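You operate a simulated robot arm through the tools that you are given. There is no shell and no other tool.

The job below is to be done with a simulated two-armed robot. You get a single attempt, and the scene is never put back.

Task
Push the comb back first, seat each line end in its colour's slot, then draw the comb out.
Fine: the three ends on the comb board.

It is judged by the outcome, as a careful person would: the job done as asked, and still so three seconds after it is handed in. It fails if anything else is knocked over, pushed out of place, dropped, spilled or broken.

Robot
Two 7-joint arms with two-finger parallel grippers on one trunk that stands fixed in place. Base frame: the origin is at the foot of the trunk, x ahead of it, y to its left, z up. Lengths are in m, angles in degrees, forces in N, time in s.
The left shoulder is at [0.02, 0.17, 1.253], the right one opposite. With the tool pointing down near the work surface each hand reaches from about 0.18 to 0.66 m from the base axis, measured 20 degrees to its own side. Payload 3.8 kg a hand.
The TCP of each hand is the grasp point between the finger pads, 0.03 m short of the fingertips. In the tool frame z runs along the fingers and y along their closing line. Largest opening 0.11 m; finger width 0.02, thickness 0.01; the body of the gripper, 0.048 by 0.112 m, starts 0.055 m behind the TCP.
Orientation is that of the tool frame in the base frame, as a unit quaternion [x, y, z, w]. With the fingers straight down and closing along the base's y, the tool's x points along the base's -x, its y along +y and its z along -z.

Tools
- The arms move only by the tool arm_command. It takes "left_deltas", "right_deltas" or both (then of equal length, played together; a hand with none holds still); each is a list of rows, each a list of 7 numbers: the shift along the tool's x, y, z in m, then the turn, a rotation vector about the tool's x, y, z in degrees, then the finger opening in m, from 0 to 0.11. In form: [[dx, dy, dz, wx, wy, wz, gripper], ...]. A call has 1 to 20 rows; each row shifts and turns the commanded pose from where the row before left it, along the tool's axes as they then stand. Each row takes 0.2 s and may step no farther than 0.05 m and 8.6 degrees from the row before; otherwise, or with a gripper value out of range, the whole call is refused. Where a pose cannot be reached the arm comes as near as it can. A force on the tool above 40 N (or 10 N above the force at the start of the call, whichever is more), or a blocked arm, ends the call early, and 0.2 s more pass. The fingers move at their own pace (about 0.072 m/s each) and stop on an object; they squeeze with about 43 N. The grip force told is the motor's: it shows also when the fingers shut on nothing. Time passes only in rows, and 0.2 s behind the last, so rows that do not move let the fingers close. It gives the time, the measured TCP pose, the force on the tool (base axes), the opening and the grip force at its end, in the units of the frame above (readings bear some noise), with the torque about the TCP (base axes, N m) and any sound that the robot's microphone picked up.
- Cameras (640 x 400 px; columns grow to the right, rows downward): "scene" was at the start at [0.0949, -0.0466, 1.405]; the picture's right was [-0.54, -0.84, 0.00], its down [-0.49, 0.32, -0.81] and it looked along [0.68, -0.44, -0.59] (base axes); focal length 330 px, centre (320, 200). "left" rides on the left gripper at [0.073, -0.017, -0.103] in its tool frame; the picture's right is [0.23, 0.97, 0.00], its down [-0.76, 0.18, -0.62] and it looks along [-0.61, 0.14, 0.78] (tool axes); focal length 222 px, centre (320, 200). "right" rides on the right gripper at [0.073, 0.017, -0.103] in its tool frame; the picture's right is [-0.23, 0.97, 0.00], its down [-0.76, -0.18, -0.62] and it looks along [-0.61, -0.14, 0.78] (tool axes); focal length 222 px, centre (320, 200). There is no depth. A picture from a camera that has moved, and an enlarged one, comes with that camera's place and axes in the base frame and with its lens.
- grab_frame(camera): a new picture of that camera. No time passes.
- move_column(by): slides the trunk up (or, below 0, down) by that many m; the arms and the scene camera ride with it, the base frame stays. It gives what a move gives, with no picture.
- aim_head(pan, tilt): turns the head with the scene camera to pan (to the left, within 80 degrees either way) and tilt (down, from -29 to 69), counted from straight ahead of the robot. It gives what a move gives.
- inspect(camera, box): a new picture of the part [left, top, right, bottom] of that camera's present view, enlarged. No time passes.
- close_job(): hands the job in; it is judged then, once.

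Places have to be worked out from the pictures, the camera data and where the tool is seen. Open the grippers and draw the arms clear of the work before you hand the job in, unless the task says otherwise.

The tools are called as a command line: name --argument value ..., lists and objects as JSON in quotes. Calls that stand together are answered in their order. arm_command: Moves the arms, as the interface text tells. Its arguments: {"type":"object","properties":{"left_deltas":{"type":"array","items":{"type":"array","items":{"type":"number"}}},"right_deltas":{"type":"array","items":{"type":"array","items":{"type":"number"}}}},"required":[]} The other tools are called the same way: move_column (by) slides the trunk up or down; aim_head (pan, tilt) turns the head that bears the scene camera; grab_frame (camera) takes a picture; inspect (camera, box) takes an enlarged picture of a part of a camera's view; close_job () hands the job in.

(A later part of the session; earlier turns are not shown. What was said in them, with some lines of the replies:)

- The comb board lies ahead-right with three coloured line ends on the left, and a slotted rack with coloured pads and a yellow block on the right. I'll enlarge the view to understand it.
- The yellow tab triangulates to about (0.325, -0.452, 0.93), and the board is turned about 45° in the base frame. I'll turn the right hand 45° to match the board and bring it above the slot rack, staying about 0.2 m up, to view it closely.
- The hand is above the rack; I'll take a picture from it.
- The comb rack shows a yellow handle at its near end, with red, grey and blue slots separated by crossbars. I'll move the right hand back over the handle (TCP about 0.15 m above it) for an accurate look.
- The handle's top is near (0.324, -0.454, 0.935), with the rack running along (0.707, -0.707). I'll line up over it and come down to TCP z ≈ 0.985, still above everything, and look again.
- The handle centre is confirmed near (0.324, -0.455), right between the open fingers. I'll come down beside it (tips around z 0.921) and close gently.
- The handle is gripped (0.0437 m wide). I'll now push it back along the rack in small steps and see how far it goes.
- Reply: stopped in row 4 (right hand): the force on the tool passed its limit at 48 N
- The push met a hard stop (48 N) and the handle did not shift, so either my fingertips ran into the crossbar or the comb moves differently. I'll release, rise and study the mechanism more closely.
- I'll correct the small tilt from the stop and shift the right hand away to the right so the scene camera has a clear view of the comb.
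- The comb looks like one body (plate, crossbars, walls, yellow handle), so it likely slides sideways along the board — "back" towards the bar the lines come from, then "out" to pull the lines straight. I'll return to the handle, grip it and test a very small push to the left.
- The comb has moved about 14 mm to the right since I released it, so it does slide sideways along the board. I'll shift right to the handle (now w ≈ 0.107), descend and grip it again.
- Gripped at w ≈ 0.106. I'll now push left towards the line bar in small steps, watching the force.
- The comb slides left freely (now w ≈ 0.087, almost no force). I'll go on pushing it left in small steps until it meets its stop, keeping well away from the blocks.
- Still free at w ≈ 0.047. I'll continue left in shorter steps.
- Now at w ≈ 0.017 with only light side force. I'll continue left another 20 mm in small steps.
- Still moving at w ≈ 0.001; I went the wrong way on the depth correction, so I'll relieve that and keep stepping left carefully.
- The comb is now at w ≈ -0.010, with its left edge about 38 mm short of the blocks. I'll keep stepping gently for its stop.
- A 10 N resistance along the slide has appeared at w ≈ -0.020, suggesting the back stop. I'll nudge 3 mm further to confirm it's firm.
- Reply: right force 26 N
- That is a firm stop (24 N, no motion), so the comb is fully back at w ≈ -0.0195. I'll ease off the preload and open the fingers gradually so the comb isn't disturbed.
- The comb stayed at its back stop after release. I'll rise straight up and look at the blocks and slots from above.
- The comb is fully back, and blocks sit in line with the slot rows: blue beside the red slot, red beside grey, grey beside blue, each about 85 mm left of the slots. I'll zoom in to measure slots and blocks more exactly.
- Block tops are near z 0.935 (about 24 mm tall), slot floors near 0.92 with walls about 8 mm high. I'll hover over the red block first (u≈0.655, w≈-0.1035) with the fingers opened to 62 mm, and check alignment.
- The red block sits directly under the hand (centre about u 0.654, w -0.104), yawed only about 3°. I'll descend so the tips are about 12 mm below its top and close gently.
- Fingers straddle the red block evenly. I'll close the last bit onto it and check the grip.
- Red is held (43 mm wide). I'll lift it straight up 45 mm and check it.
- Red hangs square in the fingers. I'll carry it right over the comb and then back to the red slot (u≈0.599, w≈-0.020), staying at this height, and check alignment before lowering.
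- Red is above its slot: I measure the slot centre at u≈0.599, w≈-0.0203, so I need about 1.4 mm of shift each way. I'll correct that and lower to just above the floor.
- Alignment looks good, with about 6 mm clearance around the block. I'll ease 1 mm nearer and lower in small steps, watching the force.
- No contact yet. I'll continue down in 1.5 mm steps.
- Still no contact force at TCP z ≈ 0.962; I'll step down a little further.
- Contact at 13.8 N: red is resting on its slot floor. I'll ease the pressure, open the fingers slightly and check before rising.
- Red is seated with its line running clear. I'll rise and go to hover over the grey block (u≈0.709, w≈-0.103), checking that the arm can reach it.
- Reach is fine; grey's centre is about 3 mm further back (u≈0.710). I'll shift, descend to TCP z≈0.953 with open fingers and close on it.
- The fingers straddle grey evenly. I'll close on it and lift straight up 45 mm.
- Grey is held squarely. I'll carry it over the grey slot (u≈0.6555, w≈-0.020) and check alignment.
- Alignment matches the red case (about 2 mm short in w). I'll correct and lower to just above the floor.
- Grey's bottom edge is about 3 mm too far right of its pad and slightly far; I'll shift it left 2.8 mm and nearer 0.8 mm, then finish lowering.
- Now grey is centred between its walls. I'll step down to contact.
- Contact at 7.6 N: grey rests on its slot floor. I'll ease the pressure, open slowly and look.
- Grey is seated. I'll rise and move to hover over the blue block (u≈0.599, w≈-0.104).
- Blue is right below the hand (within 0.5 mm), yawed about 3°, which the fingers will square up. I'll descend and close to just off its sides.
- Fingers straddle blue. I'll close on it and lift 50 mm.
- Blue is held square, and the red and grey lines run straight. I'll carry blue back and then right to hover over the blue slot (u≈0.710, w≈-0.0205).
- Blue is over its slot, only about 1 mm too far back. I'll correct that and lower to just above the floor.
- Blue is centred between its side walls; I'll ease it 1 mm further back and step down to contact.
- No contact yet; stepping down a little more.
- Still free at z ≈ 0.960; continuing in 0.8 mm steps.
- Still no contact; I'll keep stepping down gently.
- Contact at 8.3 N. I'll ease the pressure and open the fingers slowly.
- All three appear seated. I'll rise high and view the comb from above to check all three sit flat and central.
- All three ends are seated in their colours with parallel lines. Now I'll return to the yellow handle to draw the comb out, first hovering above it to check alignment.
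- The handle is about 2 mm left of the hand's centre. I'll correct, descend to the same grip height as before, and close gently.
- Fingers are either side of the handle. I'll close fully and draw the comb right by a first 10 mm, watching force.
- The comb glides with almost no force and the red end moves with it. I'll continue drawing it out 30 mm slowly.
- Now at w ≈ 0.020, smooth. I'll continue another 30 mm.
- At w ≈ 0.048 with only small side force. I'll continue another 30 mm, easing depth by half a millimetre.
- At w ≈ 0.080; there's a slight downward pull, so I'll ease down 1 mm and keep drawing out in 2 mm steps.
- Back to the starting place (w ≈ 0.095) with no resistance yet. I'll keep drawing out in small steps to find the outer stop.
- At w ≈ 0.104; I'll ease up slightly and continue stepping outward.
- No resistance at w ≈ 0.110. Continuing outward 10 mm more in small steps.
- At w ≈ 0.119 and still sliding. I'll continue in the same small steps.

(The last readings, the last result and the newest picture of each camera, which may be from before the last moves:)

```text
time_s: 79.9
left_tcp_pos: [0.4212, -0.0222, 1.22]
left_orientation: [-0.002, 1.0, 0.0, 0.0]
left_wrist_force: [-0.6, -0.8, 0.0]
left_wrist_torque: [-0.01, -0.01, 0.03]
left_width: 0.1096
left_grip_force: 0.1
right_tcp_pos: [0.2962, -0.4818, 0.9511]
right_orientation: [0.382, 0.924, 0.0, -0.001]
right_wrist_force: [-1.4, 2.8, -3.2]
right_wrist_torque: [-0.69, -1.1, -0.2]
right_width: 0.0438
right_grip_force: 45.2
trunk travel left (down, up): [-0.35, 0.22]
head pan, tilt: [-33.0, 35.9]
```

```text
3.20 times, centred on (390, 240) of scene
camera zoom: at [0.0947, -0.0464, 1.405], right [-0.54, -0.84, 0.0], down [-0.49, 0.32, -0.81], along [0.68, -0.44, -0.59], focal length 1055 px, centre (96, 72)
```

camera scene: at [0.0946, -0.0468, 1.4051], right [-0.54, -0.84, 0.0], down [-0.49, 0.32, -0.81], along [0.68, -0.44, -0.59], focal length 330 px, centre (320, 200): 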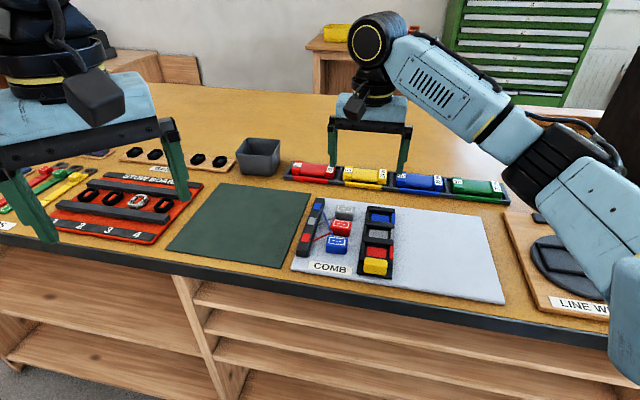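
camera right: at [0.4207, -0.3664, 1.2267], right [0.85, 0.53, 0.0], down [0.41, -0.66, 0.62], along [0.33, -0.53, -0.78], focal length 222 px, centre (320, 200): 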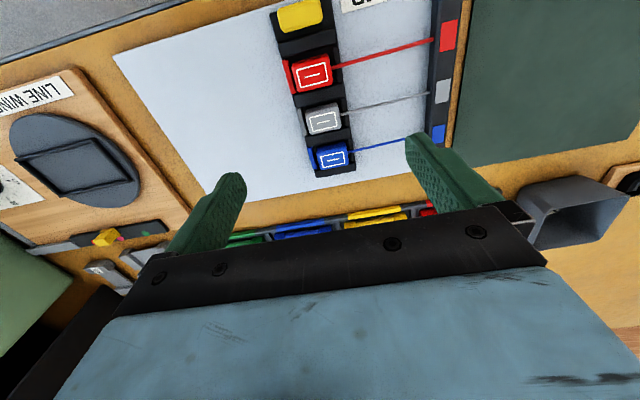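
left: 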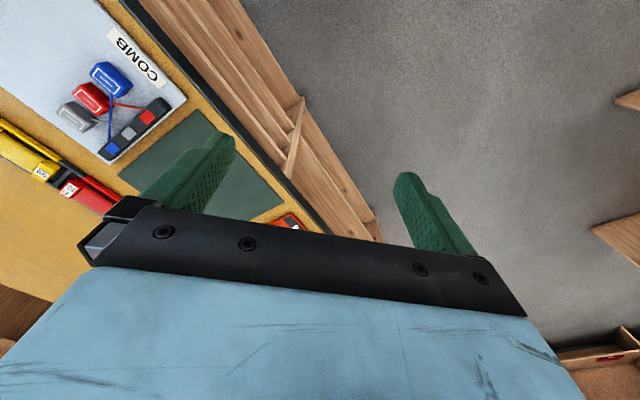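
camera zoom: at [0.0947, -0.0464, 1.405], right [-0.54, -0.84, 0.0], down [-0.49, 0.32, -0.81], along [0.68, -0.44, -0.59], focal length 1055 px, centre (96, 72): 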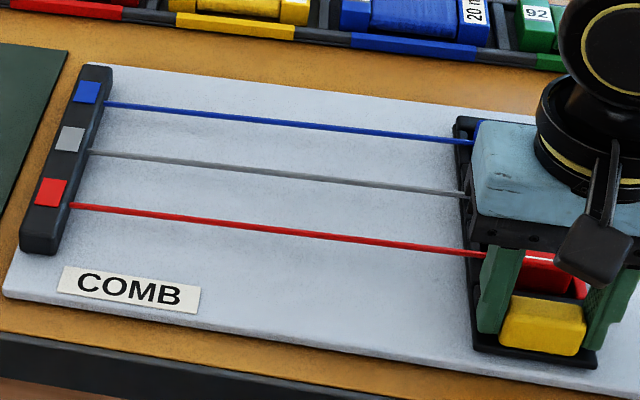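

At w ≈ 0.131, still free. I'll continue 10 mm more.

arm_command --right_deltas '[[0, -0.002, 0, 0, 0, 0, 0.04], [0, -0.002, 0, 0, 0, 0, 0.04], [0, -0.002, 0, 0, 0, 0, 0.04], [0, -0.002, 0, 0, 0, 0, 0.04], [0, -0.002, 0, 0, 0, 0, 0.04]]'

inspect --camera "scene" --box '[300, 180, 520, 310]'

```text
time_s: 81.1
left_tcp_pos: [0.4223, -0.0219, 1.2198]
left_orientation: [-0.001, 1.0, 0.0, 0.001]
left_wrist_force: [0.8, -0.7, 0.8]
left_wrist_torque: [0.01, 0.01, 0.03]
left_width: 0.1101
left_grip_force: 0.0
right_tcp_pos: [0.2888, -0.4889, 0.9522]
right_orientation: [0.382, 0.924, 0.002, 0.0]
right_wrist_force: [2.5, 11.4, -10.6]
right_wrist_torque: [-0.81, 0.16, -0.24]
right_width: 0.0437
right_grip_force: 45.0
trunk travel left (down, up): [-0.35, 0.22]
head pan, tilt: [-33.0, 35.9]
```

```text
2.91 times, centred on (410, 245) of scene
camera zoom: at [0.0959, -0.0457, 1.4049], right [-0.54, -0.84, 0.0], down [-0.49, 0.32, -0.81], along [0.68, -0.44, -0.59], focal length 959 px, centre (58, 69)
```

zoom: 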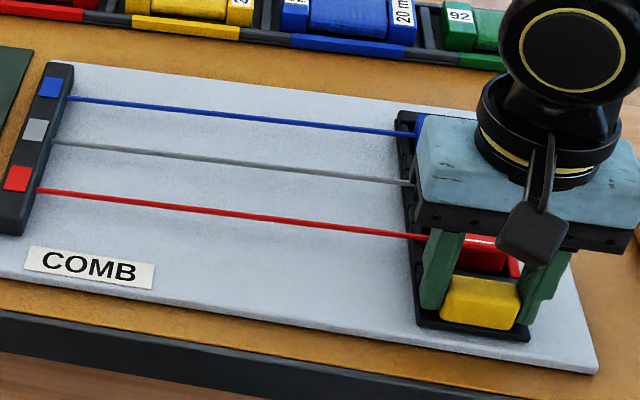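

About 10 N resistance appeared at w ≈ 0.141, likely the outer stop. I'll nudge 1.5 mm more to confirm.

arm_command --right_deltas '[[0, -0.0015, 0.0005, 0, 0, 0, 0.04], [0, 0, 0, 0, 0, 0, 0.04]]'

```text
time_s: 81.7
left_tcp_pos: [0.4222, -0.0206, 1.219]
left_orientation: [-0.001, 1.0, -0.001, 0.001]
left_wrist_force: [0.6, 0.4, 1.4]
left_wrist_torque: [0.0, 0.01, -0.01]
left_width: 0.11
left_grip_force: 0.1
right_tcp_pos: [0.2892, -0.4896, 0.9504]
right_orientation: [0.382, 0.924, 0.001, 0.001]
right_wrist_force: [9.7, 17.4, -5.4]
right_wrist_torque: [1.11, 1.0, -0.14]
right_width: 0.0437
right_grip_force: 44.9
trunk travel left (down, up): [-0.35, 0.22]
head pan, tilt: [-33.0, 35.9]
```

Firm stop (19 N, no motion): the comb is fully drawn out at w ≈ 0.141. I'll ease off the preload, then open the fingers slowly.

arm_command --right_deltas '[[0, 0.0015, 0, 0, 0, 0, 0.04], [0, 0.0013, 0, 0, 0, 0, 0.04], [0, 0, 0, 0, 0, 0, 0.04]]'

```text
time_s: 82.5
left_tcp_pos: [0.4212, -0.0213, 1.2201]
left_orientation: [-0.001, 1.0, -0.001, -0.001]
left_wrist_force: [0.3, -0.1, 0.2]
left_wrist_torque: [0.03, -0.03, -0.01]
left_width: 0.1099
left_grip_force: 0.1
right_tcp_pos: [0.2894, -0.488, 0.9513]
right_orientation: [0.382, 0.924, -0.001, 0.0]
right_wrist_force: [-1.7, 13.6, -2.9]
right_wrist_torque: [0.92, -0.36, 0.15]
right_width: 0.0436
right_grip_force: 45.7
trunk travel left (down, up): [-0.35, 0.22]
head pan, tilt: [-33.0, 35.9]
```

Some load remains (8 N along the slide, 11 N in depth). I'll ease both and re-read.

arm_command --right_deltas '[[0.0012, 0.0012, 0, 0, 0, 0, 0.04], [0, 0, 0, 0, 0, 0, 0.04]]'

```text
time_s: 83.1
left_tcp_pos: [0.421, -0.0231, 1.2199]
left_orientation: [-0.002, 1.0, 0.0, 0.0]
left_wrist_force: [-0.6, -0.3, 0.0]
left_wrist_torque: [0.0, 0.03, -0.03]
left_width: 0.1101
left_grip_force: 0.1
right_tcp_pos: [0.2899, -0.4875, 0.9513]
right_orientation: [0.383, 0.924, -0.002, 0.0]
right_wrist_force: [-1.1, 4.3, -2.0]
right_wrist_torque: [1.02, 0.5, 0.31]
right_width: 0.0438
right_grip_force: 45.1
trunk travel left (down, up): [-0.35, 0.22]
head pan, tilt: [-33.0, 35.9]
```

The load is now small (about 2–4 N). I'll open the fingers gradually.

arm_command --right_deltas '[[0.0003, 0, 0, 0, 0, 0, 0.044], [0, 0, 0, 0, 0, 0, 0.045], [0, 0, 0, 0, 0, 0, 0.047], [0, 0, 0, 0, 0, 0, 0.051], [0, 0, 0, 0, 0, 0, 0.056], [0, 0, 0, 0, 0, 0, 0.062]]'

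inspect --camera "right" --box '[200, 60, 440, 210]'

inspect --camera "scene" --box '[300, 180, 520, 310]'

```text
time_s: 84.5
left_tcp_pos: [0.4223, -0.0228, 1.2197]
left_orientation: [0.0, 1.0, 0.0, 0.0]
left_wrist_force: [-0.3, 0.6, 0.7]
left_wrist_torque: [0.01, -0.03, 0.0]
left_width: 0.11
left_grip_force: 0.0
right_tcp_pos: [0.2907, -0.4863, 0.9501]
right_orientation: [0.382, 0.924, -0.001, 0.0]
right_wrist_force: [-0.1, -0.1, -0.1]
right_wrist_torque: [0.0, 0.01, -0.01]
right_width: 0.0622
right_grip_force: 0.0
trunk travel left (down, up): [-0.35, 0.22]
head pan, tilt: [-33.0, 35.9]
```

```text
2.67 times, centred on (320, 135) of right
camera zoom: at [0.2511, -0.4232, 1.0541], right [0.85, 0.53, 0.0], down [0.41, -0.66, 0.62], along [0.33, -0.53, -0.78], focal length 592 px, centre (320, 373)
```

zoom: 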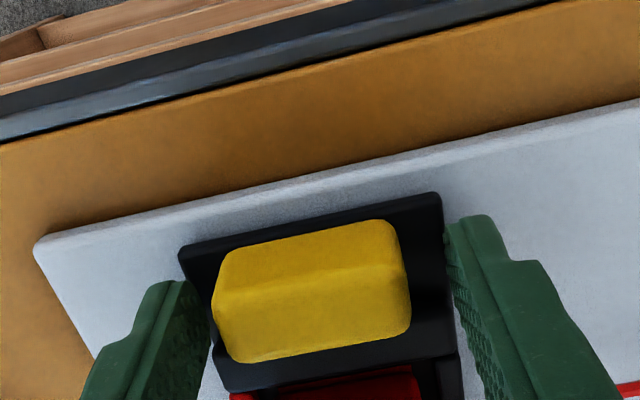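

```text
2.91 times, centred on (410, 245) of scene
camera zoom: at [0.0949, -0.0466, 1.405], right [-0.54, -0.84, 0.0], down [-0.49, 0.32, -0.81], along [0.68, -0.44, -0.59], focal length 959 px, centre (58, 69)
```

zoom: 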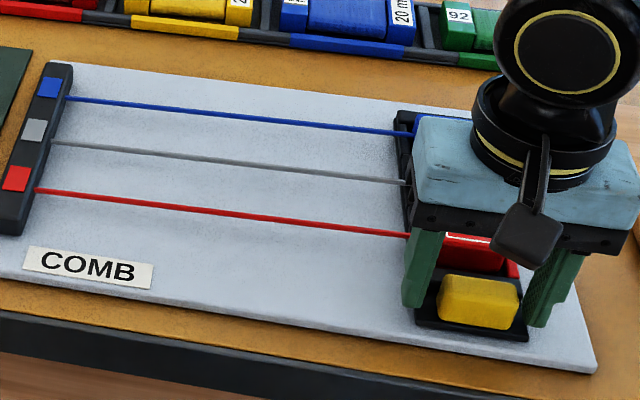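

The comb stayed put on release. I'll rise straight up and draw the hand back, then check everything.

arm_command --right_deltas '[[0, 0, -0.01, 0, 0, 0, 0.062], [0, 0, -0.02, 0, 0, 0, 0.062], [0, 0, -0.04, 0, 0, 0, 0.08], [0, 0, -0.05, 0, 0, 0, 0.08], [0, 0, -0.05, 0, 0, 0, 0.11], [0.04, 0, -0.02, 0, 0, 0, 0.11], [0.045, 0, 0, 0, 0, 0, 0.11], [0.045, 0, 0, 0, 0, 0, 0.11], [0, -0.04, 0, 0, 0, 0, 0.11], [0, -0.04, 0, 0, 0, 0, 0.11], [0, 0, 0, 0, 0, 0, 0.11]]'

grab_frame --camera "scene"

inspect --camera "scene" --box '[400, 200, 500, 300]'

inspect --camera "scene" --box '[280, 170, 520, 310]'

```text
time_s: 86.9
left_tcp_pos: [0.4229, -0.0214, 1.2202]
left_orientation: [-0.001, 1.0, 0.001, 0.0]
left_wrist_force: [0.3, -0.5, 0.4]
left_wrist_torque: [0.0, -0.02, 0.0]
left_width: 0.1098
left_grip_force: 0.0
right_tcp_pos: [0.1414, -0.452, 1.1407]
right_orientation: [0.382, 0.924, 0.0, 0.0]
right_wrist_force: [-0.4, -0.2, -0.4]
right_wrist_torque: [0.0, 0.03, 0.0]
right_width: 0.1097
right_grip_force: 0.1
trunk travel left (down, up): [-0.35, 0.22]
head pan, tilt: [-33.0, 35.9]
```

```text
taken
camera scene: at [0.0954, -0.0469, 1.405], right [-0.54, -0.84, 0.0], down [-0.49, 0.32, -0.81], along [0.68, -0.44, -0.59], focal length 330 px, centre (320, 200)
```

scene: 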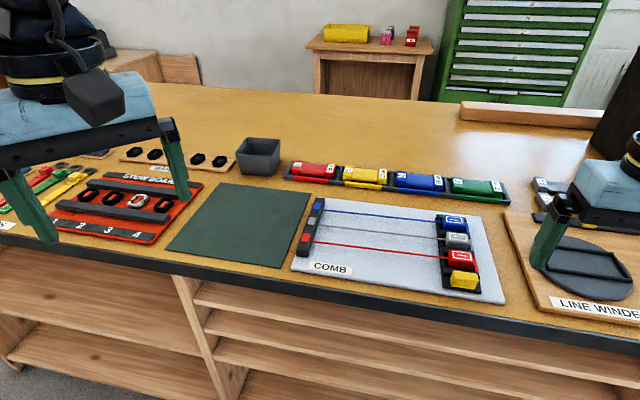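

```text
4.00 times, centred on (450, 250) of scene
camera zoom: at [0.0954, -0.0469, 1.405], right [-0.54, -0.84, 0.0], down [-0.49, 0.32, -0.81], along [0.68, -0.44, -0.59], focal length 1319 px, centre (-200, 0)
```

zoom: 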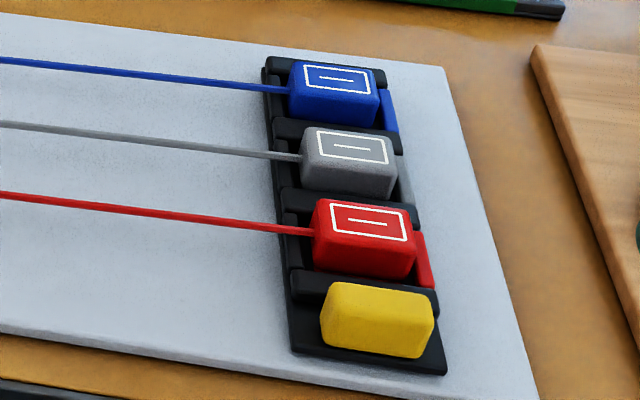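

```text
2.67 times, centred on (400, 240) of scene
camera zoom: at [0.0954, -0.0469, 1.405], right [-0.54, -0.84, 0.0], down [-0.49, 0.32, -0.81], along [0.68, -0.44, -0.59], focal length 880 px, centre (107, 93)
```

zoom: 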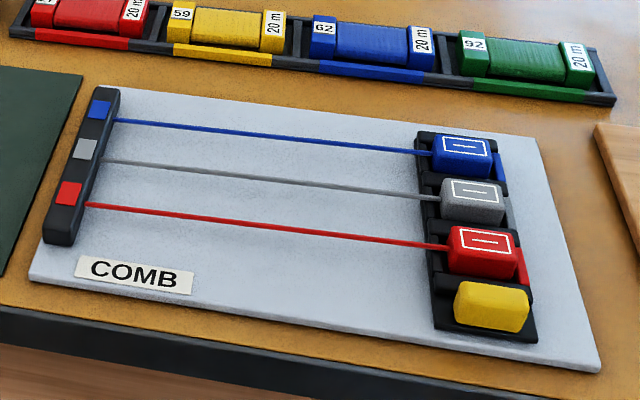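

The comb is out at its stop, all three ends sit in their slots and the lines run straight. I'll let a few seconds pass with the hand clear and check that nothing drifts.

arm_command --right_deltas '[[0.02, 0, -0.03, 0, 0, 0, 0.11], [0.02, 0, -0.03, 0, 0, 0, 0.11], [0, 0, 0, 0, 0, 0, 0.11], [0, 0, 0, 0, 0, 0, 0.11], [0, 0, 0, 0, 0, 0, 0.11], [0, 0, 0, 0, 0, 0, 0.11], [0, 0, 0, 0, 0, 0, 0.11], [0, 0, 0, 0, 0, 0, 0.11], [0, 0, 0, 0, 0, 0, 0.11], [0, 0, 0, 0, 0, 0, 0.11], [0, 0, 0, 0, 0, 0, 0.11], [0, 0, 0, 0, 0, 0, 0.11], [0, 0, 0, 0, 0, 0, 0.11], [0, 0, 0, 0, 0, 0, 0.11], [0, 0, 0, 0, 0, 0, 0.11]]'

inspect --camera "scene" --box '[400, 200, 500, 300]'

grab_frame --camera "scene"

```text
time_s: 90.1
left_tcp_pos: [0.4209, -0.0225, 1.22]
left_orientation: [-0.001, 1.0, 0.0, 0.0]
left_wrist_force: [-0.3, 0.0, -0.4]
left_wrist_torque: [0.01, -0.02, 0.01]
left_width: 0.1101
left_grip_force: 0.0
right_tcp_pos: [0.1135, -0.4249, 1.2008]
right_orientation: [0.382, 0.924, -0.001, -0.001]
right_wrist_force: [0.7, 0.6, -0.1]
right_wrist_torque: [0.0, 0.01, -0.04]
right_width: 0.1103
right_grip_force: 0.2
right hand out of reach, approached as far as the arm can: row 2
trunk travel left (down, up): [-0.35, 0.22]
head pan, tilt: [-33.0, 35.9]
```

```text
4.00 times, centred on (450, 250) of scene
camera zoom: at [0.0949, -0.0466, 1.405], right [-0.54, -0.84, 0.0], down [-0.49, 0.32, -0.81], along [0.68, -0.44, -0.59], focal length 1319 px, centre (-200, 0)
```

zoom: 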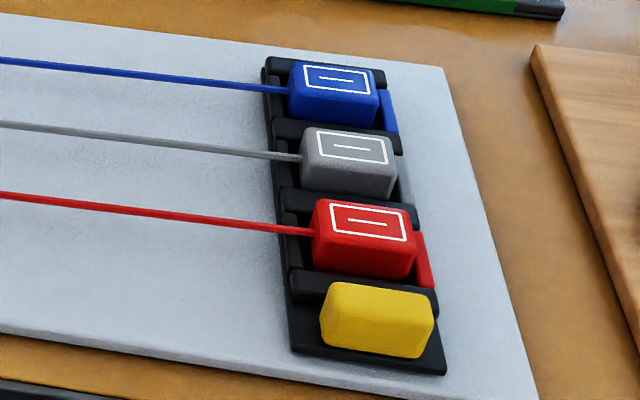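

```text
taken
camera scene: at [0.0949, -0.0466, 1.405], right [-0.54, -0.84, 0.0], down [-0.49, 0.32, -0.81], along [0.68, -0.44, -0.59], focal length 330 px, centre (320, 200)
```

scene: 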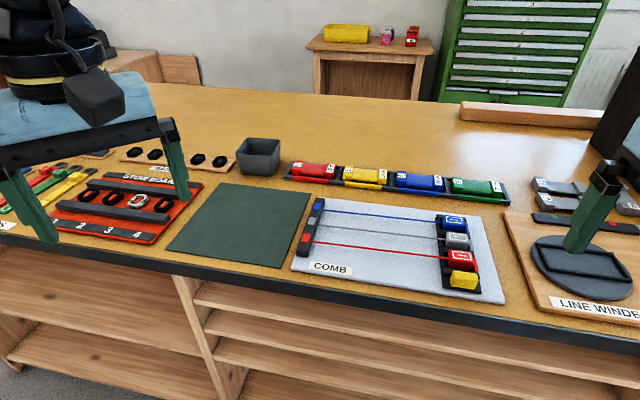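

After more than three seconds nothing has drifted: the comb is out at its stop, all three ends are in their colour slots, and both grippers are open and clear. I'll hand the job in.

close_job

```text
The job is handed in.
```

The job is done and handed in. The comb was pushed back to its stop before any end was seated. The red, grey and blue ends then went into their matching slots, and the comb was drawn out to its outer stop.

I waited more than three seconds with the hand clear, and neither the comb nor the ends had moved. The lines run straight and uncrossed from the bar to the slots.

- **Wrong first push:** my first try at moving the comb was in the wrong direction, away from the robot instead of sideways. It met a hard stop at 48 N. The comb slid about 14 mm to the right when I let go.
- **Red end slightly off-centre:** by my measurements it sits 1–3 mm to one side of its slot's centre, still between the walls.

In the final pictures the comb board and everything around it look undisturbed. Both grippers are open and clear of the work.
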